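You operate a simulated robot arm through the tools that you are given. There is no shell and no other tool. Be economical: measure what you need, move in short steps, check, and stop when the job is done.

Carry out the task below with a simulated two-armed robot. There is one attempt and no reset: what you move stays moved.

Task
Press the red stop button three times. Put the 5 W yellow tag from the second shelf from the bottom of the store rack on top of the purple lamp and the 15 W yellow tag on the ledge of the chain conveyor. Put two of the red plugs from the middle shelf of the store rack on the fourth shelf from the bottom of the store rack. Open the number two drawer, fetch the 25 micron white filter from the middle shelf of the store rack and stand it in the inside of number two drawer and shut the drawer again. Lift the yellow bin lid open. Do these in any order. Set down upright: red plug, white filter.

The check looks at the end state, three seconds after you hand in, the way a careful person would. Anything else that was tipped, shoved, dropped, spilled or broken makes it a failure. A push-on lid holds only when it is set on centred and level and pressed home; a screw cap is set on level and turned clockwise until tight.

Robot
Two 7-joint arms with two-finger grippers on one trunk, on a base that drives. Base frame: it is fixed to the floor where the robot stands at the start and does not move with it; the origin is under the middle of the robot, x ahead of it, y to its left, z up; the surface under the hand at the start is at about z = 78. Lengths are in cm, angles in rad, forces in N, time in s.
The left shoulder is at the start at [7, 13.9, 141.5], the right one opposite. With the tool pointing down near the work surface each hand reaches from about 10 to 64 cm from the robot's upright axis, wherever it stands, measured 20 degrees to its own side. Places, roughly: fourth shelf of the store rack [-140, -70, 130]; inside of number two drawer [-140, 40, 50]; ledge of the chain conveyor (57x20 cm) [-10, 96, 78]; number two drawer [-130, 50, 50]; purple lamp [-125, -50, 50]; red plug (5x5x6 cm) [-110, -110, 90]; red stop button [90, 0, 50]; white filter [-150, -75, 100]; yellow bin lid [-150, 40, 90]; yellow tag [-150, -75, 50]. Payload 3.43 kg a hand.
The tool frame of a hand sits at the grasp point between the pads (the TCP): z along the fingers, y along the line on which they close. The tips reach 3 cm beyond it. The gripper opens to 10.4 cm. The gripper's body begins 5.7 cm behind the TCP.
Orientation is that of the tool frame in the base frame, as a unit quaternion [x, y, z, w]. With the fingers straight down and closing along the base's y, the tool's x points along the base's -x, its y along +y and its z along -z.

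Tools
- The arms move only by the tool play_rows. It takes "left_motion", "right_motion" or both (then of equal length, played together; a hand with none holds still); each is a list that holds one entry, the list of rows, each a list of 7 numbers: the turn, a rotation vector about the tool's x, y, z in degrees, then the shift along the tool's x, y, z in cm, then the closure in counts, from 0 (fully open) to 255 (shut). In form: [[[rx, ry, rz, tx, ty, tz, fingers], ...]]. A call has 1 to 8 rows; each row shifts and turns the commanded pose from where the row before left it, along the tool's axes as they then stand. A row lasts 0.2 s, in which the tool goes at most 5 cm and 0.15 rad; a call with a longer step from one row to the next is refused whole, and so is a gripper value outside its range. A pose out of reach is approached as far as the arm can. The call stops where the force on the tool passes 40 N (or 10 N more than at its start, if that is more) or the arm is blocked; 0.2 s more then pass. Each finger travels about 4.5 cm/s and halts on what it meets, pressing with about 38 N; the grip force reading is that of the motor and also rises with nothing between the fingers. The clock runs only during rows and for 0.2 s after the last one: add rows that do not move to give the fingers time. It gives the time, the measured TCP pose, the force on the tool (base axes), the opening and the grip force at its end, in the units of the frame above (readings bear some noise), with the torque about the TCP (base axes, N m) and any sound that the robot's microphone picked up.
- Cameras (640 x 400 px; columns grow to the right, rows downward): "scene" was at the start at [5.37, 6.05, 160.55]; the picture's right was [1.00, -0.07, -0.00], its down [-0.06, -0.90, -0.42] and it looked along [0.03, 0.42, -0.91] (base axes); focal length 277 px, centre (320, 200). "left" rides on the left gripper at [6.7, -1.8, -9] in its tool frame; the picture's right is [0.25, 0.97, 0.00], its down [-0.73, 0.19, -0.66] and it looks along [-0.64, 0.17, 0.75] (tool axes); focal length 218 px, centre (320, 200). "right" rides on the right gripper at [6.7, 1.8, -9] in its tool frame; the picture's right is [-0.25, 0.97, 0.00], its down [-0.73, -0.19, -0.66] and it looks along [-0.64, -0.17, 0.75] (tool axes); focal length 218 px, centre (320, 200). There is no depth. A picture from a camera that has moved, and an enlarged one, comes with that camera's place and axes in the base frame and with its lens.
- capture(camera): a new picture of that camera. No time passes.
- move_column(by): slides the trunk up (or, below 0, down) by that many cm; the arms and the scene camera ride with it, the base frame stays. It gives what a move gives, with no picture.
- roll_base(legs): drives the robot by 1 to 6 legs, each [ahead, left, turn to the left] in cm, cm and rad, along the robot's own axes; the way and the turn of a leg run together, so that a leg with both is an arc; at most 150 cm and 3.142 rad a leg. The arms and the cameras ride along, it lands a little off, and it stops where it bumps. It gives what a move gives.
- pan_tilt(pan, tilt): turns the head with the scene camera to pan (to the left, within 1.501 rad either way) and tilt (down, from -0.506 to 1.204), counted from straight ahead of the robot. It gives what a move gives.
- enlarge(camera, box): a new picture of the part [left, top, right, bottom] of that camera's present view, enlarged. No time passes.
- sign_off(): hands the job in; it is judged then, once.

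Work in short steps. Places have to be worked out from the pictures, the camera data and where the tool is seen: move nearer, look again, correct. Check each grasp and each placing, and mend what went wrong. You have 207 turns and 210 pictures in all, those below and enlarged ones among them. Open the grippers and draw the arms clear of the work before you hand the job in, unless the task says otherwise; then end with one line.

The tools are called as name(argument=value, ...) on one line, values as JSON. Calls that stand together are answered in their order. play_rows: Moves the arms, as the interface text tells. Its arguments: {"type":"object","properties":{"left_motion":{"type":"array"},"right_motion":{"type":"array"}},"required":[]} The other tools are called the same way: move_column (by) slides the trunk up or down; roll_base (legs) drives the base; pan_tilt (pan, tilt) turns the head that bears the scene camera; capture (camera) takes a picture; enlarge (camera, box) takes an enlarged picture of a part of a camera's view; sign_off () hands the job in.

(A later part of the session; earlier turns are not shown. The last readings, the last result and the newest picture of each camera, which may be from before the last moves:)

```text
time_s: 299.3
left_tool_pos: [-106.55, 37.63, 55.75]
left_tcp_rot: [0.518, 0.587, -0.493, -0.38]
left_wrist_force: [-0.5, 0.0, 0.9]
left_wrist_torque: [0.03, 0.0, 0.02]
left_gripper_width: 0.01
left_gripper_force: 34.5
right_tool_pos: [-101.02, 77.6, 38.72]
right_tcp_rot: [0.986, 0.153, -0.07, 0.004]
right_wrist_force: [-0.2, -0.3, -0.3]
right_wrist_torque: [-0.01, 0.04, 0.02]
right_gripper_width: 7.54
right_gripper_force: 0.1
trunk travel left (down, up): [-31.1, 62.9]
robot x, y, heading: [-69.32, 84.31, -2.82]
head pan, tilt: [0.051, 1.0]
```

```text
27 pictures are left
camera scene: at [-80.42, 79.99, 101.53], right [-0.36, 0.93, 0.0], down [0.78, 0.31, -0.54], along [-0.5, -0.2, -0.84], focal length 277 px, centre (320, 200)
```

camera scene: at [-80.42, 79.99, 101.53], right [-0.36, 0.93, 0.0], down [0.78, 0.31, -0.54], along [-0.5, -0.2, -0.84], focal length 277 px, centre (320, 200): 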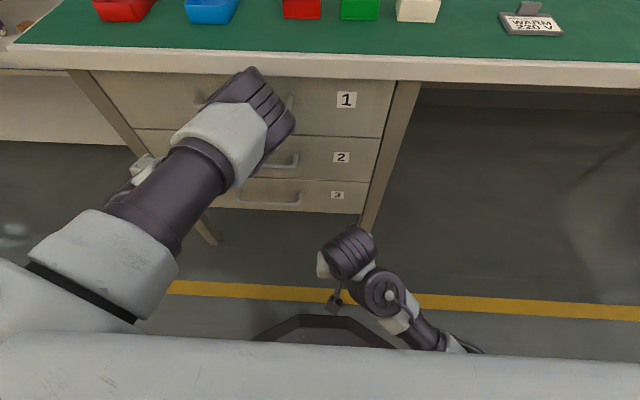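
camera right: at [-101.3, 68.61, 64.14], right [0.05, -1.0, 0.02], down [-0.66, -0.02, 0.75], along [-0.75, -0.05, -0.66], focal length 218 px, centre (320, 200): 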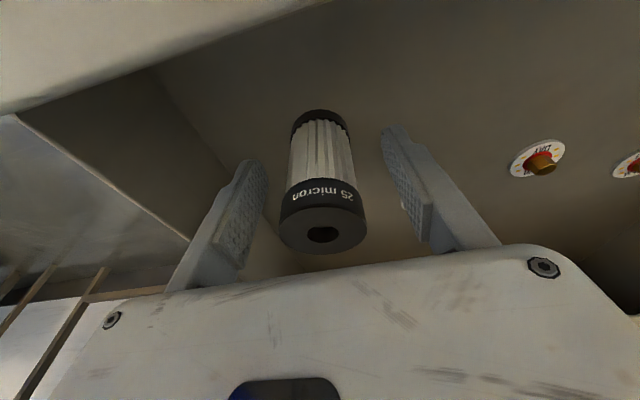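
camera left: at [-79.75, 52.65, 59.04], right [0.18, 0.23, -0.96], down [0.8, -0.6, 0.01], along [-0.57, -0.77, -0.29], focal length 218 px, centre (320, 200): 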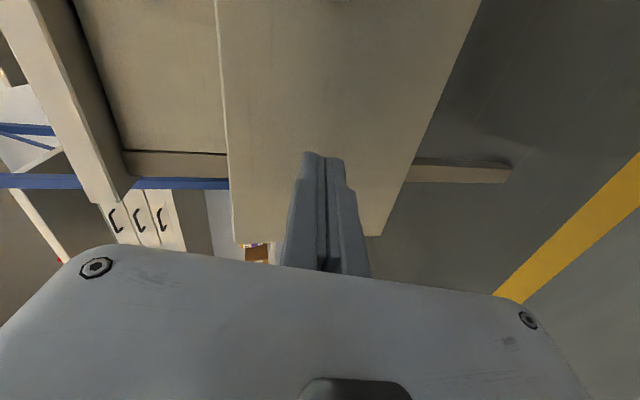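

Looks closed; enlarge to check flushness.

enlarge(camera="scene", box=[260, 90, 420, 220])

roll_base(legs=[[0.8, 0, 0]])

enlarge(camera="scene", box=[260, 90, 420, 220])

```text
3.08 times, centred on (340, 155) of scene
camera zoom: at [-80.42, 79.99, 101.53], right [-0.36, 0.93, 0.0], down [0.78, 0.31, -0.54], along [-0.5, -0.2, -0.84], focal length 853 px, centre (258, 338)
```

zoom: 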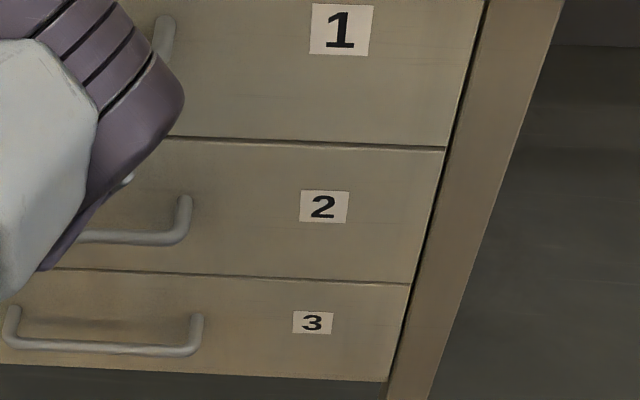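

```text
time_s: 300.0
left_tool_pos: [-107.32, 37.38, 55.86]
left_tcp_rot: [0.518, 0.587, -0.492, -0.381]
left_wrist_force: [0.2, -0.1, 0.2]
left_wrist_torque: [-0.01, 0.01, 0.02]
left_gripper_width: 0.01
left_gripper_force: 34.6
right_tool_pos: [-101.72, 77.27, 38.67]
right_tcp_rot: [0.986, 0.152, -0.069, 0.003]
right_wrist_force: [0.0, 0.0, 0.0]
right_wrist_torque: [-0.02, 0.04, 0.0]
right_gripper_width: 7.54
right_gripper_force: 0.0
trunk travel left (down, up): [-31.1, 62.9]
robot x, y, heading: [-69.9, 83.84, -2.823]
head pan, tilt: [0.051, 1.0]
```

```text
3.08 times, centred on (340, 155) of scene
camera zoom: at [-81.17, 79.74, 101.53], right [-0.36, 0.93, 0.0], down [0.78, 0.3, -0.54], along [-0.5, -0.2, -0.84], focal length 853 px, centre (258, 338)
```

zoom: 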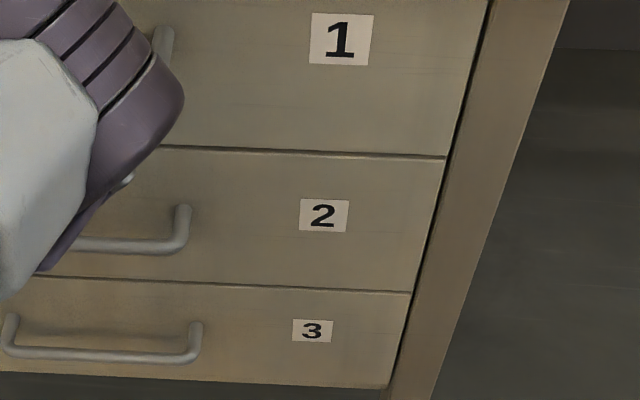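

Push a touch more until it stops.

roll_base(legs=[[0.8, 0, 0]])

roll_base(legs=[[0.7, 0, 0]])

enlarge(camera="scene", box=[260, 90, 420, 220])

```text
time_s: 300.8
left_tool_pos: [-107.46, 37.3, 55.72]
left_tcp_rot: [0.517, 0.59, -0.492, -0.378]
left_wrist_force: [8.3, 4.6, 4.4]
left_wrist_torque: [-0.06, 0.14, 0.02]
left_gripper_width: 0.0
left_gripper_force: 35.0
right_tool_pos: [-102.25, 77.11, 38.73]
right_tcp_rot: [0.986, 0.153, -0.069, 0.003]
right_wrist_force: [0.1, -0.1, 0.1]
right_wrist_torque: [0.0, 0.02, 0.0]
right_gripper_width: 7.54
right_gripper_force: 0.0
trunk travel left (down, up): [-31.1, 62.9]
robot x, y, heading: [-70.4, 83.66, -2.82]
head pan, tilt: [0.051, 1.0]
stopped in leg 1: the force on the tool passed its limit at 50 N (the readings are from after the stop); the commanded pose is now the measured one
```

```text
time_s: 301.6
left_tool_pos: [-107.44, 37.41, 55.54]
left_tcp_rot: [0.516, 0.593, -0.491, -0.376]
left_wrist_force: [9.4, 6.5, 6.0]
left_wrist_torque: [-0.1, 0.12, 0.0]
left_gripper_width: 0.0
left_gripper_force: 34.9
right_tool_pos: [-102.7, 77.06, 38.73]
right_tcp_rot: [0.986, 0.154, -0.07, 0.004]
right_wrist_force: [0.5, 0.0, -0.4]
right_wrist_torque: [0.02, -0.02, 0.0]
right_gripper_width: 7.54
right_gripper_force: 0.0
trunk travel left (down, up): [-31.1, 62.9]
robot x, y, heading: [-70.81, 83.43, -2.813]
head pan, tilt: [0.051, 1.0]
stopped in leg 1: the force on the tool passed its limit at 52 N (the readings are from after the stop); the commanded pose is now the measured one
```

```text
3.08 times, centred on (340, 155) of scene
camera zoom: at [-81.93, 79.54, 101.55], right [-0.37, 0.93, 0.0], down [0.78, 0.31, -0.54], along [-0.5, -0.2, -0.84], focal length 853 px, centre (258, 338)
```

zoom: 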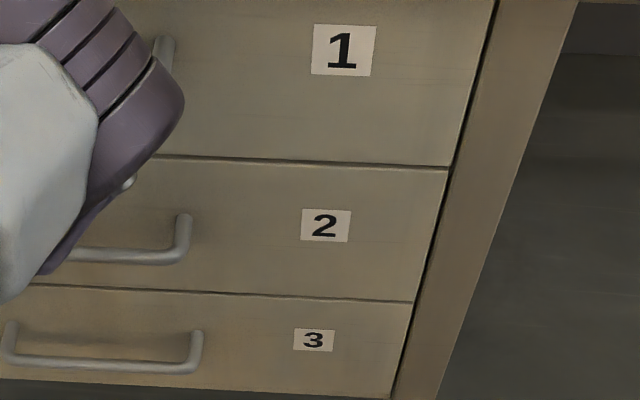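

Drawer 2 is shut. Back off 8 and raise the trunk fully for the bin lid.

roll_base(legs=[[-8, 0, 0]])

move_column(by=40)

move_column(by=21)

pan_tilt(pan=0.2, tilt=0.75)

capture(camera="scene")

```text
time_s: 302.7
left_tool_pos: [-100.0, 39.82, 55.5]
left_tcp_rot: [0.516, 0.593, -0.49, -0.377]
left_wrist_force: [1.0, 0.7, -0.1]
left_wrist_torque: [-0.02, -0.01, 0.02]
left_gripper_width: 0.01
left_gripper_force: 35.2
right_tool_pos: [-95.17, 79.55, 38.68]
right_tcp_rot: [0.986, 0.154, -0.069, 0.003]
right_wrist_force: [0.9, 0.0, 0.1]
right_wrist_torque: [0.04, 0.01, -0.02]
right_gripper_width: 7.56
right_gripper_force: 0.1
trunk travel left (down, up): [-31.1, 62.9]
robot x, y, heading: [-63.37, 85.99, -2.818]
head pan, tilt: [0.051, 1.0]
```

```text
time_s: 306.5
left_tool_pos: [-100.2, 39.81, 95.4]
left_tcp_rot: [0.517, 0.593, -0.489, -0.377]
left_wrist_force: [-0.5, -0.7, -0.9]
left_wrist_torque: [-0.02, 0.0, -0.03]
left_gripper_width: 0.0
left_gripper_force: 34.6
right_tool_pos: [-95.16, 79.56, 78.73]
right_tcp_rot: [0.986, 0.154, -0.069, 0.003]
right_wrist_force: [0.2, 0.2, 0.4]
right_wrist_torque: [0.0, 0.0, 0.01]
right_gripper_width: 7.57
right_gripper_force: 0.1
trunk travel left (down, up): [-71.1, 22.9]
robot x, y, heading: [-63.4, 85.81, -2.818]
head pan, tilt: [0.051, 1.0]
```

```text
time_s: 308.8
left_tool_pos: [-100.0, 39.94, 116.4]
left_tcp_rot: [0.516, 0.593, -0.49, -0.377]
left_wrist_force: [-0.7, -0.2, 0.9]
left_wrist_torque: [0.0, 0.02, 0.01]
left_gripper_width: 0.0
left_gripper_force: 34.7
right_tool_pos: [-95.21, 79.62, 99.67]
right_tcp_rot: [0.986, 0.153, -0.069, 0.002]
right_wrist_force: [0.9, 0.3, 0.4]
right_wrist_torque: [0.02, 0.01, 0.03]
right_gripper_width: 7.52
right_gripper_force: 0.0
trunk travel left (down, up): [-92.1, 1.9]
robot x, y, heading: [-63.1, 86.1, -2.819]
head pan, tilt: [0.051, 1.0]
```

```text
time_s: 309.6
left_tool_pos: [-100.03, 39.84, 116.39]
left_tcp_rot: [0.517, 0.593, -0.489, -0.378]
left_wrist_force: [0.2, 0.0, 0.4]
left_wrist_torque: [-0.01, -0.01, 0.03]
left_gripper_width: 0.0
left_gripper_force: 34.9
right_tool_pos: [-95.25, 79.52, 99.75]
right_tcp_rot: [0.986, 0.154, -0.069, 0.002]
right_wrist_force: [-0.5, 0.4, 0.2]
right_wrist_torque: [0.02, 0.01, -0.02]
right_gripper_width: 7.54
right_gripper_force: 0.0
trunk travel left (down, up): [-92.1, 1.9]
robot x, y, heading: [-63.21, 86.17, -2.815]
head pan, tilt: [0.201, 0.75]
```

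```text
23 pictures are left
camera scene: at [-75.28, 80.37, 164.44], right [-0.5, 0.87, 0.0], down [0.59, 0.34, -0.73], along [-0.63, -0.36, -0.68], focal length 277 px, centre (320, 200)
```

scene: 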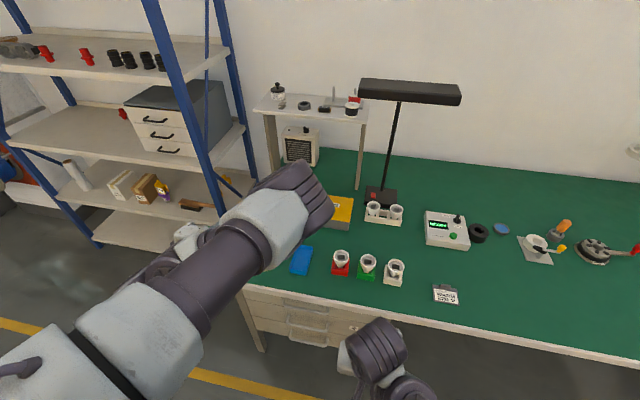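

Drive 23 ahead and 10 left so both hands reach the bin; then look.

roll_base(legs=[[0, 10, 0], [22, 0, 0]])

capture(camera="right")

capture(camera="scene")

```text
time_s: 312.0
left_tool_pos: [-117.22, 22.89, 116.46]
left_tcp_rot: [0.514, 0.594, -0.492, -0.375]
left_wrist_force: [-0.1, 0.6, 0.8]
left_wrist_torque: [0.0, -0.03, 0.02]
left_gripper_width: 0.01
left_gripper_force: 35.3
right_tool_pos: [-112.77, 62.58, 99.78]
right_tcp_rot: [0.985, 0.159, -0.07, 0.003]
right_wrist_force: [0.4, 0.2, 0.2]
right_wrist_torque: [-0.03, 0.0, 0.0]
right_gripper_width: 7.53
right_gripper_force: 0.0
trunk travel left (down, up): [-92.1, 1.9]
robot x, y, heading: [-81.11, 69.48, -2.805]
head pan, tilt: [0.201, 0.75]
```

```text
22 pictures are left
camera right: at [-104.62, 63.37, 107.71], right [0.07, -1.0, 0.02], down [-0.65, -0.03, 0.76], along [-0.75, -0.06, -0.66], focal length 218 px, centre (320, 200)
```

right: 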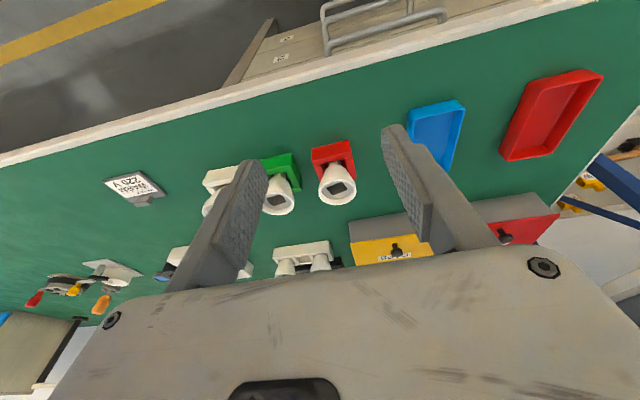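

```text
21 pictures are left
camera scene: at [-92.73, 63.77, 164.48], right [-0.51, 0.86, 0.0], down [0.59, 0.35, -0.73], along [-0.63, -0.37, -0.68], focal length 277 px, centre (320, 200)
```

scene: 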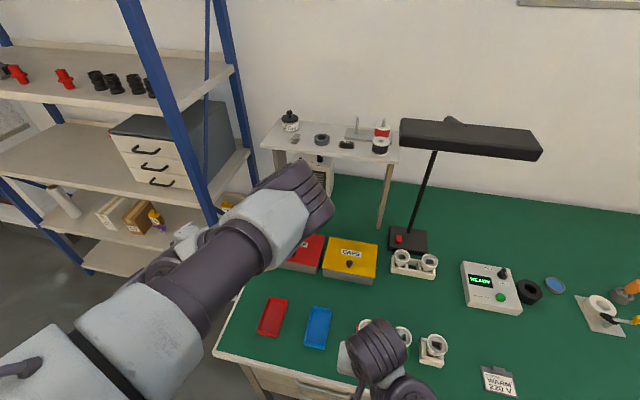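

Knob at p≈120.3, q≈88.4, z≈87. Nudge the base 3 ahead, and bring the right hand over it with ~30° pitch.

roll_base(legs=[[3, 0, 0]])

play_rows(right_motion=[[[0, -7.3, 0, -2.9, 0, 0.2, 130], [0, -7.3, 0, -2.9, 0, 0.5, 130], [0, -7.3, 0, -2.8, 0, 0.9, 130], [0, 0, 0, -3.6, 1.3, 2.0, 130], [0, 0, 0, -3.6, 1.3, 2.0, 130], [0, 0, 0, -3.6, 1.3, 2.0, 130], [0, 0, 0, -3.6, 1.3, 2.0, 130]]])

capture(camera="right")

```text
time_s: 312.8
left_tool_pos: [-119.58, 22.1, 116.77]
left_tcp_rot: [0.513, 0.594, -0.493, -0.375]
left_wrist_force: [1.3, 0.3, -0.2]
left_wrist_torque: [-0.01, -0.01, 0.0]
left_gripper_width: 0.0
left_gripper_force: 34.9
right_tool_pos: [-115.14, 61.92, 99.94]
right_tcp_rot: [0.985, 0.159, -0.072, 0.003]
right_wrist_force: [-0.3, 0.0, 0.1]
right_wrist_torque: [-0.05, 0.05, -0.01]
right_gripper_width: 7.53
right_gripper_force: 0.0
trunk travel left (down, up): [-92.1, 1.9]
robot x, y, heading: [-83.66, 68.69, -2.807]
head pan, tilt: [0.201, 0.75]
```

```text
time_s: 314.4
left_tool_pos: [-120.19, 21.73, 116.39]
left_tcp_rot: [0.514, 0.596, -0.491, -0.374]
left_wrist_force: [-0.6, 0.5, 0.5]
left_wrist_torque: [0.05, 0.04, -0.01]
left_gripper_width: 0.0
left_gripper_force: 34.3
right_tool_pos: [-138.49, 48.66, 100.37]
right_tcp_rot: [0.954, 0.156, -0.254, 0.032]
right_wrist_force: [0.3, -0.7, -0.8]
right_wrist_torque: [0.03, -0.01, 0.04]
right_gripper_width: 5.11
right_gripper_force: 0.1
trunk travel left (down, up): [-92.1, 1.9]
robot x, y, heading: [-83.5, 68.56, -2.807]
head pan, tilt: [0.201, 0.75]
```

```text
20 pictures are left
camera right: at [-128.14, 50.12, 104.82], right [0.1, -0.99, 0.11], down [-0.35, 0.07, 0.93], along [-0.93, -0.13, -0.34], focal length 218 px, centre (320, 200)
```

right: 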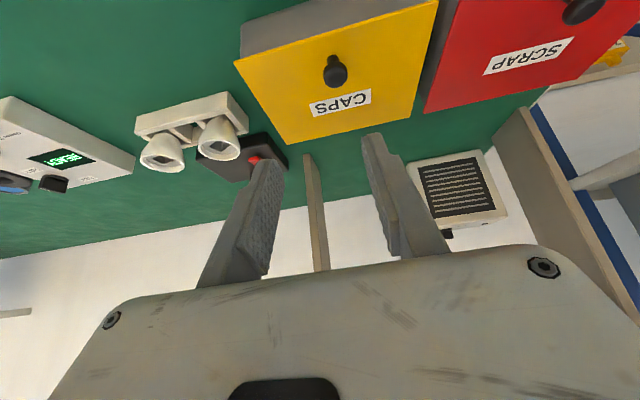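

Knob axis p≈121, q≈88.2, cap z≈87.6. Descend onto it with fingers at 5 cm.

play_rows(right_motion=[[[0, 0, 0, 0.65, 0.45, 3.0, 130], [0, 0, 0, 0.65, 0.45, 3.0, 130], [0, 0, 0, 0.65, 0.45, 3.0, 130], [0, 0, 0, 0.4, 0.45, 1.9, 130]]])

capture(camera="right")

```text
time_s: 315.4
left_tool_pos: [-120.11, 21.81, 116.49]
left_tcp_rot: [0.514, 0.596, -0.491, -0.374]
left_wrist_force: [0.0, 0.5, 0.0]
left_wrist_torque: [0.01, -0.02, 0.0]
left_gripper_width: 0.04
left_gripper_force: 34.9
right_tool_pos: [-140.74, 46.14, 89.6]
right_tcp_rot: [0.954, 0.155, -0.255, 0.033]
right_wrist_force: [0.1, 0.0, 0.3]
right_wrist_torque: [0.01, 0.05, 0.01]
right_gripper_width: 5.08
right_gripper_force: 0.0
trunk travel left (down, up): [-92.1, 1.9]
robot x, y, heading: [-83.88, 68.29, -2.807]
head pan, tilt: [0.201, 0.75]
```

```text
19 pictures are left
camera right: at [-130.45, 47.55, 94.09], right [0.1, -0.99, 0.11], down [-0.35, 0.07, 0.94], along [-0.93, -0.13, -0.34], focal length 218 px, centre (320, 200)
```

right: 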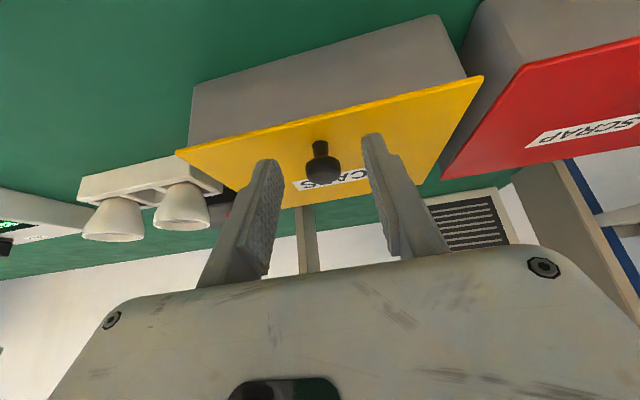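

Knob is at the fingertips; go 1 cm forward, slightly down, and close.

play_rows(right_motion=[[[0, 0, 0, -0.75, 0, 0.75, 130], [0, 0, 0, 0, 0, 0, 255], [0, 0, 0, 0, 0, 0, 255], [0, 0, 0, 0, 0, 0, 255], [0, 0, 0, 0, 0, 0, 255]]])

capture(camera="right")

```text
time_s: 316.6
left_tool_pos: [-120.06, 21.95, 116.39]
left_tcp_rot: [0.514, 0.596, -0.491, -0.374]
left_wrist_force: [0.7, -0.1, -0.9]
left_wrist_torque: [0.01, 0.0, 0.07]
left_gripper_width: 0.0
left_gripper_force: 34.8
right_tool_pos: [-141.58, 45.81, 89.46]
right_tcp_rot: [0.954, 0.156, -0.254, 0.033]
right_wrist_force: [-1.2, -4.4, -0.5]
right_wrist_torque: [-0.08, -0.01, 0.05]
right_gripper_width: 2.07
right_gripper_force: 45.1
trunk travel left (down, up): [-92.1, 1.9]
robot x, y, heading: [-83.84, 68.76, -2.811]
head pan, tilt: [0.201, 0.75]
```

```text
18 pictures are left
camera right: at [-131.33, 47.21, 93.84], right [0.1, -0.99, 0.11], down [-0.35, 0.07, 0.94], along [-0.93, -0.13, -0.34], focal length 218 px, centre (320, 200)
```

right: 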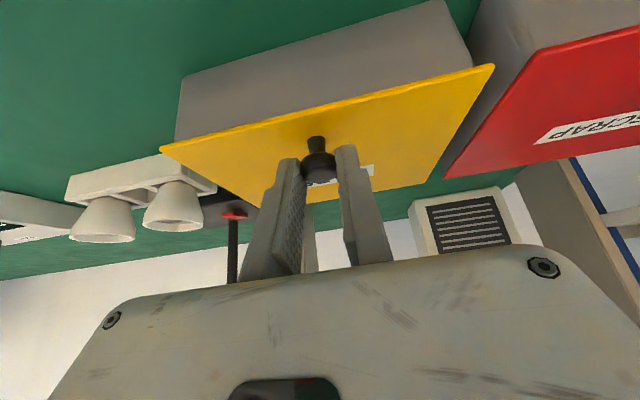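

Knob gripped (2.07 cm). Lift along the hinge arc (hinge p≈132): first ~30°.

play_rows(right_motion=[[[0, 0, 0, -1.12, 0, -0.96, 255], [0, 0, 0, -1.12, 0, -0.96, 255], [0, 0, 0, -1.3, 0, -0.65, 255], [0, 0, 0, -1.3, 0, -0.65, 255], [0, 0, 0, 0, 0, 0, 255]]])

capture(camera="right")

```text
time_s: 317.8
left_tool_pos: [-120.02, 21.92, 116.37]
left_tcp_rot: [0.514, 0.595, -0.491, -0.374]
left_wrist_force: [0.2, 0.0, -1.1]
left_wrist_torque: [-0.01, 0.01, 0.02]
left_gripper_width: 0.0
left_gripper_force: 35.0
right_tool_pos: [-144.09, 45.03, 94.74]
right_tcp_rot: [0.954, 0.156, -0.254, 0.033]
right_wrist_force: [9.8, 5.3, -6.2]
right_wrist_torque: [0.5, -1.37, -0.04]
right_gripper_width: 2.08
right_gripper_force: 45.1
trunk travel left (down, up): [-92.1, 1.9]
robot x, y, heading: [-83.95, 68.89, -2.812]
head pan, tilt: [0.201, 0.75]
```

```text
17 pictures are left
camera right: at [-133.55, 46.46, 99.16], right [0.1, -0.99, 0.11], down [-0.35, 0.07, 0.94], along [-0.93, -0.13, -0.34], focal length 218 px, centre (320, 200)
```

right: 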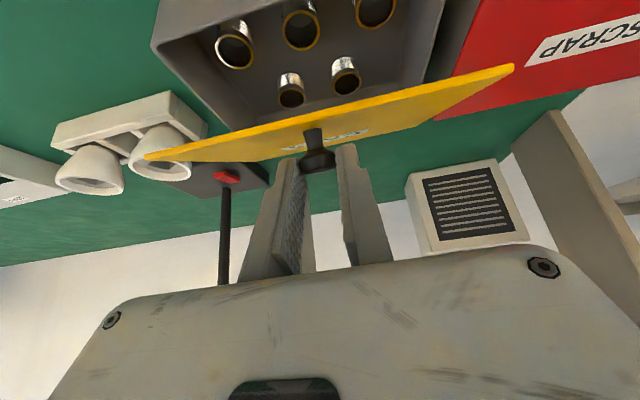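

The lid is opening nicely. Continue to ~50°, tilting the hand more upright.

play_rows(right_motion=[[[0, 5, 0, -1.25, 0, -0.6, 255], [0, 5, 0, -1.25, 0, -0.5, 255], [0, 5, 0, -1.2, 0, -0.2, 255], [0, 0, 0, 0, 0, 0, 255]]])

capture(camera="right")

```text
time_s: 318.8
left_tool_pos: [-120.17, 21.89, 116.38]
left_tcp_rot: [0.514, 0.595, -0.491, -0.374]
left_wrist_force: [-0.8, -0.9, -0.6]
left_wrist_torque: [0.02, -0.02, 0.0]
left_gripper_width: 0.0
left_gripper_force: 34.7
right_tool_pos: [-146.82, 44.1, 97.41]
right_tcp_rot: [0.979, 0.157, -0.131, 0.013]
right_wrist_force: [-0.1, 1.9, -7.5]
right_wrist_torque: [0.13, -0.47, -0.05]
right_gripper_width: 2.06
right_gripper_force: 45.3
trunk travel left (down, up): [-92.1, 1.9]
robot x, y, heading: [-83.61, 68.26, -2.807]
head pan, tilt: [0.201, 0.75]
```

```text
16 pictures are left
camera right: at [-137.89, 45.0, 104.26], right [0.07, -1.0, 0.05], down [-0.56, 0.0, 0.83], along [-0.82, -0.09, -0.56], focal length 218 px, centre (320, 200)
```

right: 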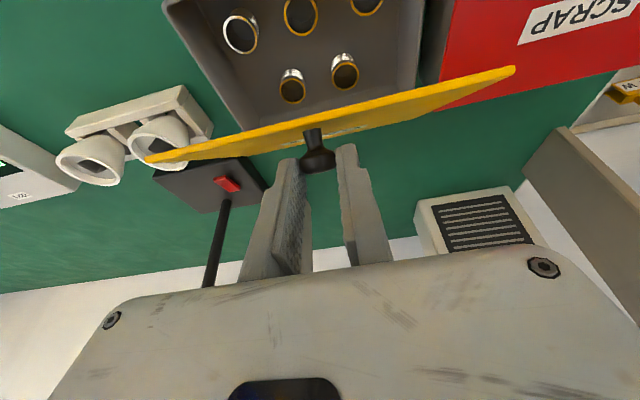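

Lid ≈47°. Now bring the left hand (closed, pointing forward) to in front of the bin's left half, below the raised lid.

play_rows(left_motion=[[[0, 0, 0, 3.08, 2.53, 1.0, 255], [0, 0, 0, 3.08, 2.53, 1.0, 255], [0, 0, 0, 3.08, 2.53, 1.0, 255], [0, 0, 0, 3.08, 2.53, 1.0, 255], [0, 0, 0, 3.08, 2.53, 1.0, 255], [0, 0, 0, 3.08, 2.53, 1.0, 255], [0, 0, 0, 3.08, 2.53, 1.0, 255], [0, 0, 0, 3.08, 2.53, 1.0, 255]]])

capture(camera="left")

capture(camera="scene")

```text
time_s: 320.6
left_tool_pos: [-125.25, 43.34, 94.78]
left_tcp_rot: [0.515, 0.595, -0.491, -0.374]
left_wrist_force: [0.0, 0.4, 0.7]
left_wrist_torque: [-0.01, -0.02, 0.01]
left_gripper_width: 0.01
left_gripper_force: 34.5
left hand out of reach, approached as far as the arm can: row 8
right_tool_pos: [-146.96, 44.07, 97.35]
right_tcp_rot: [0.978, 0.159, -0.131, 0.013]
right_wrist_force: [-3.0, 0.0, -6.1]
right_wrist_torque: [0.06, -0.02, 0.04]
right_gripper_width: 2.06
right_gripper_force: 45.1
trunk travel left (down, up): [-92.1, 1.9]
robot x, y, heading: [-83.74, 68.81, -2.811]
head pan, tilt: [0.201, 0.75]
```

```text
15 pictures are left
camera left: at [-118.55, 51.84, 98.2], right [0.19, 0.24, -0.95], down [0.81, -0.59, 0.01], along [-0.56, -0.77, -0.3], focal length 218 px, centre (320, 200)
```

left: 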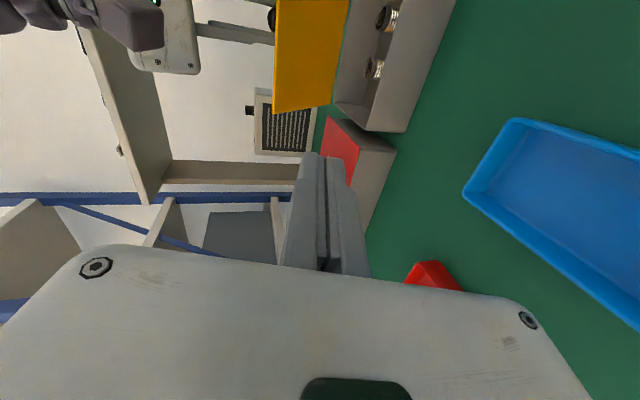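

```text
14 pictures are left
camera scene: at [-96.0, 62.71, 164.43], right [-0.51, 0.86, 0.0], down [0.59, 0.35, -0.73], along [-0.63, -0.37, -0.68], focal length 277 px, centre (320, 200)
```

scene: 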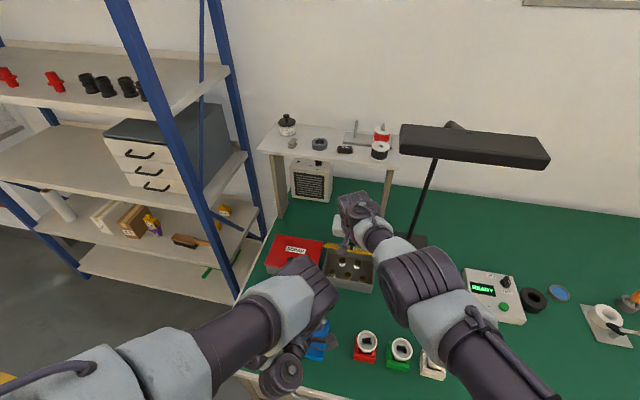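

Lid stands raised; the left tip is lined up with the bin's left half. Advance 13 cm to just before the lid's underside.

play_rows(left_motion=[[[0, 0, 0, 0.15, -0.24, 4.45, 255], [0, 0, 0, 0.15, -0.24, 4.45, 255], [0, 0, 0, 0.15, -0.24, 4.45, 255]]])

capture(camera="left")

```text
time_s: 321.4
left_tool_pos: [-128.3, 39.11, 98.56]
left_tcp_rot: [0.514, 0.596, -0.49, -0.375]
left_wrist_force: [-0.4, -0.1, 0.4]
left_wrist_torque: [-0.02, 0.02, 0.0]
left_gripper_width: 0.0
left_gripper_force: 34.4
left hand out of reach, approached as far as the arm can: row 1, 2, 3
right_tool_pos: [-147.01, 43.96, 97.41]
right_tcp_rot: [0.978, 0.159, -0.131, 0.013]
right_wrist_force: [-2.8, -0.9, -7.3]
right_wrist_torque: [0.11, 0.02, -0.04]
right_gripper_width: 2.06
right_gripper_force: 45.0
trunk travel left (down, up): [-92.1, 1.9]
robot x, y, heading: [-83.88, 68.6, -2.808]
head pan, tilt: [0.201, 0.75]
```

```text
13 pictures are left
camera left: at [-121.69, 47.63, 102.0], right [0.19, 0.24, -0.95], down [0.81, -0.59, 0.01], along [-0.56, -0.77, -0.3], focal length 218 px, centre (320, 200)
```

left: 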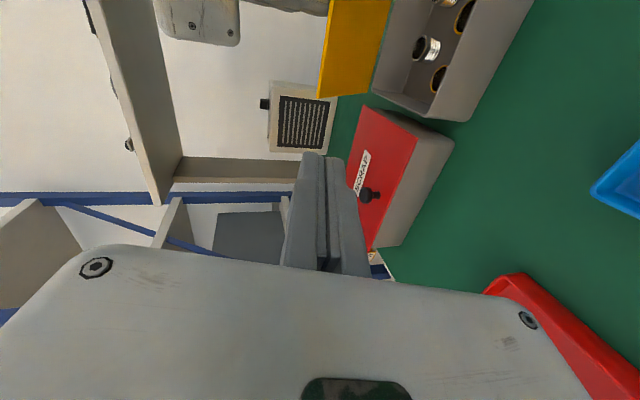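

The rolled pose can't extend. Undo that move and unroll the left hand by 90°.

play_rows(left_motion=[[[0, 0, 0, -0.15, 0.24, -4.45, 255], [0, 0, 0, -0.15, 0.24, -4.45, 255], [0, 0, 0, -0.15, 0.24, -4.45, 255], [0, 0, 8.3, 0, 0, 0, 255], [0, 0, 8.3, 0, 0, 0, 255], [0, 0, 8.3, 0, 0, 0, 255], [0, 0, 8.3, 0, 0, 0, 255], [0, 0, 8.3, 0, 0, 0, 255]]])

play_rows(left_motion=[[[0, 0, 8.3, 0, 0, 0, 255], [0, 0, 8.3, 0, 0, 0, 255], [0, 0, 8.3, 0, 0, 0, 255], [0, 0, 8.3, 0, 0, 0, 255], [0, 0, 8.3, 0, 0, 0, 255], [0, 0, 8.0, 0, 0, 0, 255]]])

```text
time_s: 323.2
left_tool_pos: [-120.45, 38.21, 98.66]
left_tcp_rot: [0.693, 0.374, -0.591, -0.175]
left_wrist_force: [0.3, 0.5, 0.0]
left_wrist_torque: [-0.02, -0.01, 0.01]
left_gripper_width: 0.0
left_gripper_force: 34.7
left hand out of reach, approached as far as the arm can: row 1, 2, 3
right_tool_pos: [-146.92, 44.08, 97.46]
right_tcp_rot: [0.978, 0.16, -0.131, 0.012]
right_wrist_force: [-4.6, -0.8, -4.3]
right_wrist_torque: [-0.06, 0.29, 0.01]
right_gripper_width: 2.11
right_gripper_force: 45.3
trunk travel left (down, up): [-92.1, 1.9]
robot x, y, heading: [-83.68, 68.53, -2.804]
head pan, tilt: [0.201, 0.75]
```

```text
time_s: 324.6
left_tool_pos: [-118.45, 29.87, 103.07]
left_tcp_rot: [0.788, 0.048, -0.609, 0.081]
left_wrist_force: [-0.3, -0.6, 0.4]
left_wrist_torque: [0.01, -0.02, 0.0]
left_gripper_width: 0.02
left_gripper_force: 35.0
left hand out of reach, approached as far as the arm can: row 3, 4, 5, 6
right_tool_pos: [-146.83, 43.93, 97.36]
right_tcp_rot: [0.978, 0.159, -0.131, 0.011]
right_wrist_force: [-6.2, 0.0, -4.3]
right_wrist_torque: [0.0, 0.32, -0.05]
right_gripper_width: 2.09
right_gripper_force: 44.3
trunk travel left (down, up): [-92.1, 1.9]
robot x, y, heading: [-84.04, 68.84, -2.805]
head pan, tilt: [0.201, 0.75]
```

Ease the pitch to ~67° and move forward 9 to get into reach; check pose.

play_rows(left_motion=[[[0, 8, 0, 0, 0, 0, 255], [0, 0, 0, -1.2, 0, 2.8, 255], [0, 0, 0, -1.2, 0, 2.8, 255], [0, 0, 0, -1.2, 0, 2.8, 255], [0, 0, 0, 0, 0, 0, 255]]])

capture(camera="left")

```text
time_s: 325.8
left_tool_pos: [-127.07, 27.49, 103.52]
left_tcp_rot: [0.827, 0.055, -0.554, 0.081]
left_wrist_force: [0.2, 0.3, 0.8]
left_wrist_torque: [0.0, -0.02, 0.03]
left_gripper_width: 0.05
left_gripper_force: 34.9
left hand out of reach, approached as far as the arm can: row 4
right_tool_pos: [-147.0, 44.01, 97.44]
right_tcp_rot: [0.978, 0.159, -0.131, 0.012]
right_wrist_force: [-4.3, 0.9, -4.7]
right_wrist_torque: [-0.01, 0.19, -0.03]
right_gripper_width: 2.11
right_gripper_force: 45.3
trunk travel left (down, up): [-92.1, 1.9]
robot x, y, heading: [-83.71, 68.56, -2.808]
head pan, tilt: [0.201, 0.75]
```

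```text
12 pictures are left
camera left: at [-116.89, 31.14, 100.47], right [0.27, -0.95, -0.16], down [0.35, -0.06, 0.93], along [-0.9, -0.31, 0.32], focal length 218 px, centre (320, 200)
```

left: 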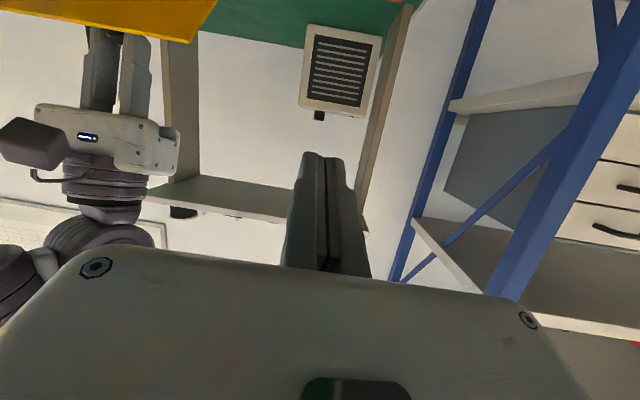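

Now in a workable pose (68° pitch). Move right 17 then down 10, staying in front of the bin.

play_rows(left_motion=[[[0, 0, 0, -0.3, -4.2, 0.75, 255], [0, 0, 0, -0.3, -4.2, 0.75, 255], [0, 0, 0, -0.3, -4.2, 0.75, 255], [0, 0, 0, -0.3, -4.2, 0.75, 255], [0, 0, 0, 3.1, 0, 1.25, 255], [0, 0, 0, 3.1, 0, 1.25, 255], [0, 0, 0, 3.1, 0, 1.25, 255], [0, 0, 0, 0, 0, 0, 255]]])

capture(camera="left")

```text
time_s: 327.6
left_tool_pos: [-125.03, 26.32, 99.62]
left_tcp_rot: [0.826, 0.055, -0.554, 0.081]
left_wrist_force: [0.5, 1.2, 0.1]
left_wrist_torque: [-0.02, 0.02, -0.02]
left_gripper_width: 0.02
left_gripper_force: 34.7
left hand out of reach, approached as far as the arm can: row 1, 2, 3, 4, 5, 6, 7
right_tool_pos: [-146.8, 44.04, 97.43]
right_tcp_rot: [0.978, 0.16, -0.131, 0.013]
right_wrist_force: [-2.7, -0.1, -4.3]
right_wrist_torque: [0.09, 0.07, -0.05]
right_gripper_width: 2.09
right_gripper_force: 45.0
trunk travel left (down, up): [-92.1, 1.9]
robot x, y, heading: [-83.89, 68.57, -2.806]
head pan, tilt: [0.201, 0.75]
```

```text
11 pictures are left
camera left: at [-114.8, 29.99, 96.62], right [0.27, -0.95, -0.16], down [0.35, -0.06, 0.93], along [-0.9, -0.31, 0.32], focal length 218 px, centre (320, 200)
```

left: 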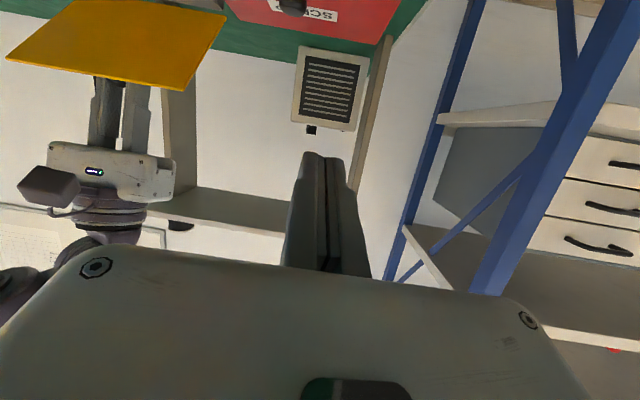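

The inner reach is limited at this pitch. Rotate the left hand to ~45°, which should let it come inward.

play_rows(left_motion=[[[0, 7.6, 0, 0, 0, 0, 255], [0, 7.6, 0, 0, 0, 0, 255], [0, 7.6, 0, 0, 0, 0, 255], [0, 0, 0, 0, 0, 0, 255], [0, 0, 0, 0, 0, 0, 255]]])

capture(camera="left")

```text
time_s: 328.8
left_tool_pos: [-125.01, 26.42, 99.94]
left_tcp_rot: [0.919, 0.071, -0.381, 0.071]
left_wrist_force: [0.1, 0.1, -0.1]
left_wrist_torque: [-0.02, -0.01, -0.01]
left_gripper_width: 0.0
left_gripper_force: 34.3
right_tool_pos: [-146.93, 44.05, 97.39]
right_tcp_rot: [0.978, 0.159, -0.131, 0.013]
right_wrist_force: [-2.6, 1.2, -4.7]
right_wrist_torque: [0.03, 0.0, 0.01]
right_gripper_width: 2.05
right_gripper_force: 45.4
trunk travel left (down, up): [-92.1, 1.9]
robot x, y, heading: [-83.65, 68.66, -2.807]
head pan, tilt: [0.201, 0.75]
```

```text
10 pictures are left
camera left: at [-114.66, 30.39, 101.19], right [0.36, -0.93, -0.11], down [-0.02, -0.12, 0.99], along [-0.93, -0.35, -0.07], focal length 218 px, centre (320, 200)
```

left: 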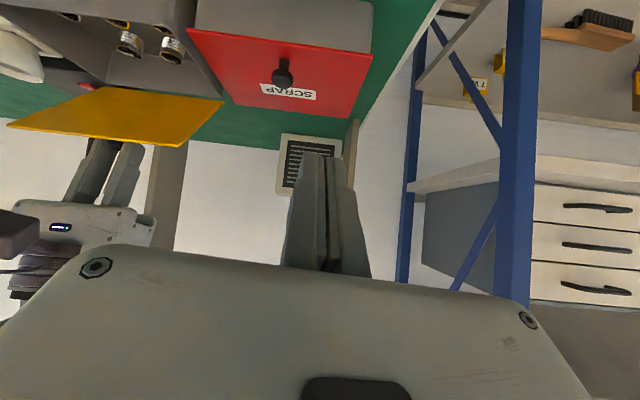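

Now the commanded pose is attained. Move right 18 and down 6.

play_rows(left_motion=[[[0, 0, 0, -0.55, -4.5, 0.55, 255], [0, 0, 0, -0.55, -4.5, 0.55, 255], [0, 0, 0, -0.55, -4.5, 0.55, 255], [0, 0, 0, -0.55, -4.5, 0.55, 255], [0, 0, 0, 2.1, 0, 2.1, 255], [0, 0, 0, 2.1, 0, 2.1, 255], [0, 0, 0, 0, 0, 0, 255]]])

capture(camera="left")

```text
time_s: 330.4
left_tool_pos: [-126.99, 29.83, 93.78]
left_tcp_rot: [0.92, 0.072, -0.38, 0.071]
left_wrist_force: [-0.2, -0.3, -0.2]
left_wrist_torque: [-0.04, 0.02, -0.05]
left_gripper_width: 0.02
left_gripper_force: 35.0
left hand out of reach, approached as far as the arm can: row 1, 2, 3, 4
right_tool_pos: [-146.86, 43.99, 97.28]
right_tcp_rot: [0.978, 0.16, -0.131, 0.012]
right_wrist_force: [-3.1, 0.5, -5.5]
right_wrist_torque: [0.04, 0.02, 0.0]
right_gripper_width: 2.06
right_gripper_force: 45.0
trunk travel left (down, up): [-92.1, 1.9]
robot x, y, heading: [-83.81, 68.92, -2.806]
head pan, tilt: [0.201, 0.75]
```

```text
9 pictures are left
camera left: at [-116.64, 33.85, 95.06], right [0.36, -0.93, -0.11], down [-0.02, -0.12, 0.99], along [-0.93, -0.35, -0.06], focal length 218 px, centre (320, 200)
```

left: 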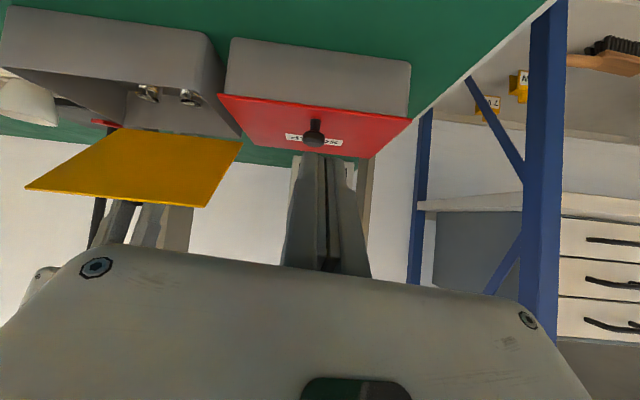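

Inward reach of the left hand is stuck, but geometry shows the knob grip itself can carry the lid to ~90° (plate extends only 2.6 cm past the knob). Continue the arc with the right hand: 47°→75°.

play_rows(right_motion=[[[0, 0, 0, -1.3, 0, 0, 255], [0, 0, 0, -1.3, 0, 0, 255], [0, 0, 0, -1.45, 0, 0.13, 255], [0, 0, 0, -1.45, 0, 0.13, 255], [0, 0, 0, 0, 0, 0, 255]]])

capture(camera="left")

```text
time_s: 331.0
left_tool_pos: [-127.13, 29.16, 93.47]
left_tcp_rot: [0.92, 0.076, -0.378, 0.073]
left_wrist_force: [1.0, 0.7, 0.0]
left_wrist_torque: [-0.04, 0.0, 0.0]
left_gripper_width: 0.0
left_gripper_force: 34.3
right_tool_pos: [-147.61, 43.82, 97.86]
right_tcp_rot: [0.978, 0.165, -0.125, 0.014]
right_wrist_force: [-8.9, -17.4, -16.8]
right_wrist_torque: [-0.35, 0.64, -0.2]
right_gripper_width: 2.08
right_gripper_force: 44.9
right hand out of reach, approached as far as the arm can: row 1
trunk travel left (down, up): [-92.1, 1.9]
robot x, y, heading: [-83.59, 68.36, -2.809]
head pan, tilt: [0.201, 0.75]
stopped in row 2 (right hand): the force on the tool passed its limit at 49 N (the readings are from after the stop); the commanded pose is now the measured one
```

```text
8 pictures are left
camera left: at [-116.79, 33.39, 94.86], right [0.36, -0.93, -0.11], down [-0.03, -0.12, 0.99], along [-0.93, -0.36, -0.07], focal length 218 px, centre (320, 200)
```

left: 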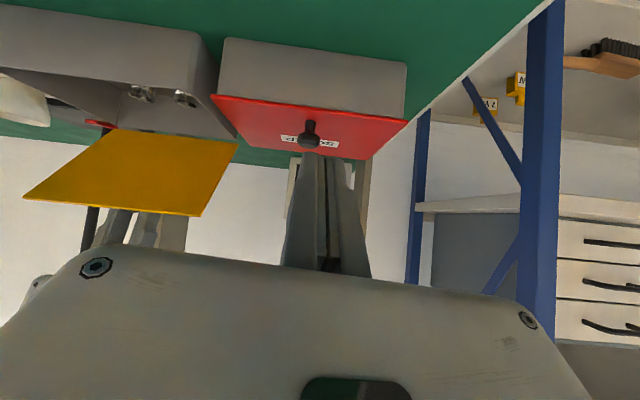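

Reach-limited at that steep pitch; pitch the hand to ~29° (pivoting on the knob) and continue the arc, with the base 2 cm ahead first.

play_rows(right_motion=[[[0, -7, 0, 0, 0, 0, 255], [0, -7, 0, 0, 0, 0, 255], [0, 0, 0, -1.05, 0, 0.18, 255], [0, 0, 0, -1.05, 0, 0.18, 255], [0, 0, 0, -1.39, 0, 0.48, 255], [0, 0, 0, -1.39, 0, 0.48, 255], [0, 0, 0, 0, 0, 0, 255]]])

capture(camera="left")

```text
time_s: 332.6
left_tool_pos: [-126.48, 29.78, 94.17]
left_tcp_rot: [0.918, 0.074, -0.383, 0.074]
left_wrist_force: [0.2, -0.4, -0.2]
left_wrist_torque: [0.02, 0.0, 0.01]
left_gripper_width: 0.02
left_gripper_force: 34.6
right_tool_pos: [-151.52, 43.16, 100.27]
right_tcp_rot: [0.955, 0.16, -0.249, 0.036]
right_wrist_force: [2.7, -1.0, 25.4]
right_wrist_torque: [-0.14, 0.08, 0.06]
right_gripper_width: 0.0
right_gripper_force: 35.0
trunk travel left (down, up): [-92.1, 1.9]
robot x, y, heading: [-83.82, 68.7, -2.807]
head pan, tilt: [0.201, 0.75]
```

```text
7 pictures are left
camera left: at [-116.14, 33.88, 95.34], right [0.36, -0.93, -0.11], down [-0.02, -0.12, 0.99], along [-0.93, -0.36, -0.06], focal length 218 px, centre (320, 200)
```

left: 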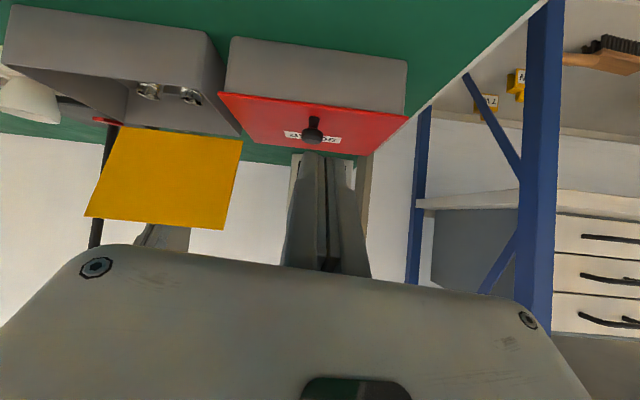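

The fingers slipped off the knob, but the lid stands steeply (~75–80°). Lift the hand 2 cm and see whether it stays.

play_rows(right_motion=[[[0, 0, 0, -0.5, 0, -0.9, 255], [0, 0, 0, -1.0, 0, -1.8, 255], [0, 0, 0, 0, 0, 0, 255], [0, 0, 0, 0, 0, 0, 255]]])

capture(camera="left")

```text
time_s: 333.6
left_tool_pos: [-126.94, 29.67, 93.77]
left_tcp_rot: [0.919, 0.074, -0.381, 0.072]
left_wrist_force: [0.1, 0.8, 0.0]
left_wrist_torque: [0.0, 0.0, 0.03]
left_gripper_width: 0.03
left_gripper_force: 35.1
right_tool_pos: [-151.86, 42.71, 102.57]
right_tcp_rot: [0.956, 0.161, -0.243, 0.034]
right_wrist_force: [0.2, 0.4, -0.4]
right_wrist_torque: [0.02, 0.01, 0.02]
right_gripper_width: 0.0
right_gripper_force: 34.8
trunk travel left (down, up): [-92.1, 1.9]
robot x, y, heading: [-83.73, 68.17, -2.804]
head pan, tilt: [0.201, 0.75]
```

```text
6 pictures are left
camera left: at [-116.52, 33.66, 95.08], right [0.36, -0.93, -0.11], down [-0.02, -0.12, 0.99], along [-0.93, -0.36, -0.06], focal length 218 px, centre (320, 200)
```

left: 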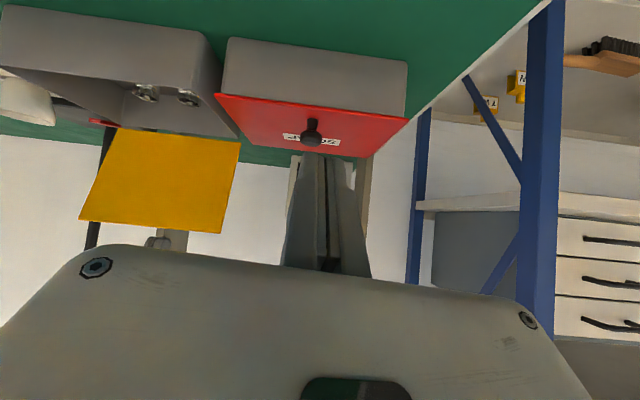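

The lid holds by itself (friction hinge). To open it further, bring the right hand over to the robot side of the lid.

play_rows(right_motion=[[[0, 0, 0, -1.5, 0, -2.6, 255], [0, 0, 0, 2.9, 0, -1.6, 255], [0, 0, 0, 2.9, 0, -1.6, 255], [0, 0, 0, 2.9, 0, -1.6, 255], [0, 0, 0, 2.2, 0, 3.9, 255], [0, 0, 0, 2.2, 0, 3.9, 255], [0, -7, 0, 0, 0, 0, 255], [0, -7, 0, 0, 0, 0, 255]]])

capture(camera="left")

```text
time_s: 335.4
left_tool_pos: [-126.88, 29.65, 93.86]
left_tcp_rot: [0.919, 0.075, -0.381, 0.072]
left_wrist_force: [-0.2, -1.0, 0.5]
left_wrist_torque: [-0.01, 0.0, 0.02]
left_gripper_width: 0.0
left_gripper_force: 34.7
right_tool_pos: [-142.48, 45.85, 96.88]
right_tcp_rot: [0.918, 0.155, -0.361, 0.054]
right_wrist_force: [0.4, 0.2, 1.3]
right_wrist_torque: [0.02, 0.01, -0.03]
right_gripper_width: 0.01
right_gripper_force: 35.0
trunk travel left (down, up): [-92.1, 1.9]
robot x, y, heading: [-83.53, 68.57, -2.8]
head pan, tilt: [0.201, 0.75]
```

```text
5 pictures are left
camera left: at [-116.41, 33.73, 95.15], right [0.36, -0.93, -0.11], down [-0.02, -0.12, 0.99], along [-0.93, -0.36, -0.06], focal length 218 px, centre (320, 200)
```

left: 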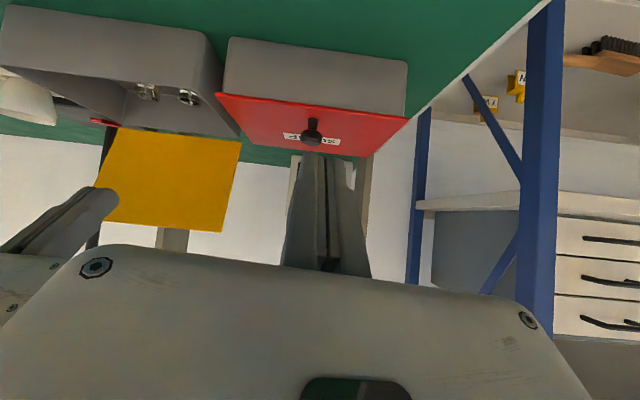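

Right fingertip is before the lid's underside at p≈122.7, z≈94.7. Push forward 10 cm.

play_rows(right_motion=[[[0, 0, 0, -1.83, 0, 1.7, 255], [0, 0, 0, -1.83, 0, 1.7, 255], [0, 0, 0, -1.83, 0, 1.7, 255], [0, 0, 0, -1.83, 0, 1.7, 255], [0, 0, 0, 0, 0, 0, 255]]])

capture(camera="left")

```text
time_s: 336.6
left_tool_pos: [-126.89, 29.71, 93.86]
left_tcp_rot: [0.919, 0.074, -0.381, 0.072]
left_wrist_force: [0.0, -0.2, 0.5]
left_wrist_torque: [0.01, -0.02, 0.01]
left_gripper_width: 0.0
left_gripper_force: 34.8
right_tool_pos: [-151.94, 42.79, 96.86]
right_tcp_rot: [0.919, 0.155, -0.36, 0.054]
right_wrist_force: [-0.2, 1.1, 0.6]
right_wrist_torque: [0.01, -0.03, 0.03]
right_gripper_width: 0.0
right_gripper_force: 34.8
trunk travel left (down, up): [-92.1, 1.9]
robot x, y, heading: [-84.04, 69.06, -2.803]
head pan, tilt: [0.201, 0.75]
```

```text
4 pictures are left
camera left: at [-116.43, 33.71, 95.14], right [0.36, -0.93, -0.11], down [-0.02, -0.12, 0.99], along [-0.93, -0.36, -0.06], focal length 218 px, centre (320, 200)
```

left: 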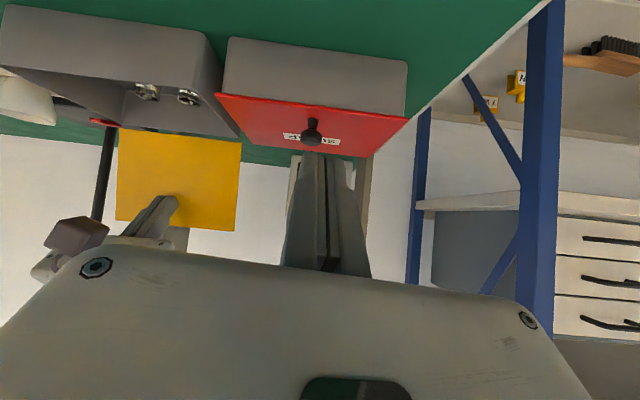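

Lid is about vertical. Push 2.5 more, then withdraw the right hand.

play_rows(right_motion=[[[0, 0, 0, -0.92, 0, 0.85, 255], [0, 0, 0, -0.92, 0, 0.85, 255], [0, 0, 0, 0, 0, 0, 255], [0, 0, 0, 2.9, 0, -2.7, 255], [0, 0, 0, 2.9, 0, -2.7, 255], [0, 0, 0, 1.0, 0, -4, 255], [0, 0, 0, 1.0, 0, -4, 255]]])

capture(camera="left")

```text
time_s: 338.4
left_tool_pos: [-126.87, 29.61, 93.81]
left_tcp_rot: [0.919, 0.074, -0.38, 0.073]
left_wrist_force: [-0.2, 1.0, 0.5]
left_wrist_torque: [0.03, -0.01, 0.02]
left_gripper_width: 0.03
left_gripper_force: 34.7
right_tool_pos: [-145.8, 51.3, 107.07]
right_tcp_rot: [0.894, 0.144, -0.424, 0.011]
right_wrist_force: [-0.6, -0.4, -0.3]
right_wrist_torque: [0.03, 0.0, 0.02]
right_gripper_width: 0.0
right_gripper_force: 34.5
right hand out of reach, approached as far as the arm can: row 1, 2
trunk travel left (down, up): [-92.1, 1.9]
robot x, y, heading: [-83.62, 68.59, -2.803]
head pan, tilt: [0.201, 0.75]
stopped in row 7 (right hand): the arm was blocked; the commanded pose is now the measured one
```

```text
3 pictures are left
camera left: at [-116.47, 33.71, 95.11], right [0.36, -0.93, -0.1], down [-0.02, -0.12, 0.99], along [-0.93, -0.36, -0.06], focal length 218 px, centre (320, 200)
```

left: 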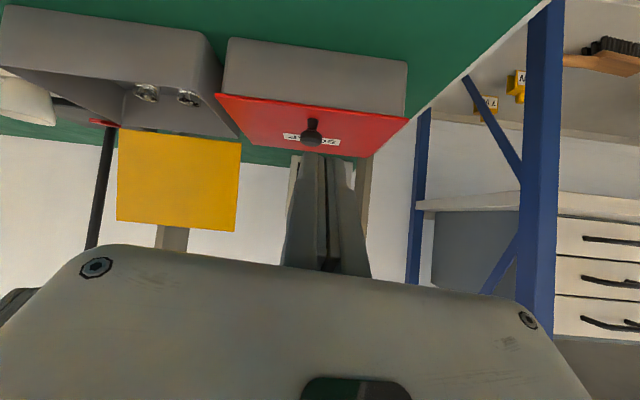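

Lid stands open and vertical. The right arm met something while withdrawing; look from the scene camera.

pan_tilt(pan=-0.1, tilt=0.6)

capture(camera="scene")

```text
time_s: 339.2
left_tool_pos: [-126.89, 29.49, 93.81]
left_tcp_rot: [0.919, 0.075, -0.381, 0.073]
left_wrist_force: [1.3, -0.5, -0.4]
left_wrist_torque: [0.02, -0.02, 0.02]
left_gripper_width: 0.0
left_gripper_force: 34.6
right_tool_pos: [-145.71, 51.19, 107.15]
right_tcp_rot: [0.894, 0.144, -0.425, 0.012]
right_wrist_force: [-0.1, 0.1, 0.4]
right_wrist_torque: [-0.02, -0.01, 0.03]
right_gripper_width: 0.01
right_gripper_force: 34.6
trunk travel left (down, up): [-92.1, 1.9]
robot x, y, heading: [-83.74, 68.62, -2.808]
head pan, tilt: [-0.099, 0.6]
```

```text
2 pictures are left
camera scene: at [-97.24, 64.78, 165.73], right [-0.24, 0.97, 0.0], down [0.55, 0.13, -0.82], along [-0.8, -0.19, -0.57], focal length 277 px, centre (320, 200)
```

scene: 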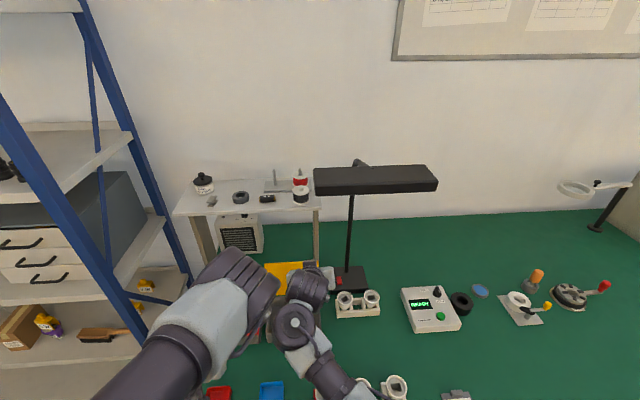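

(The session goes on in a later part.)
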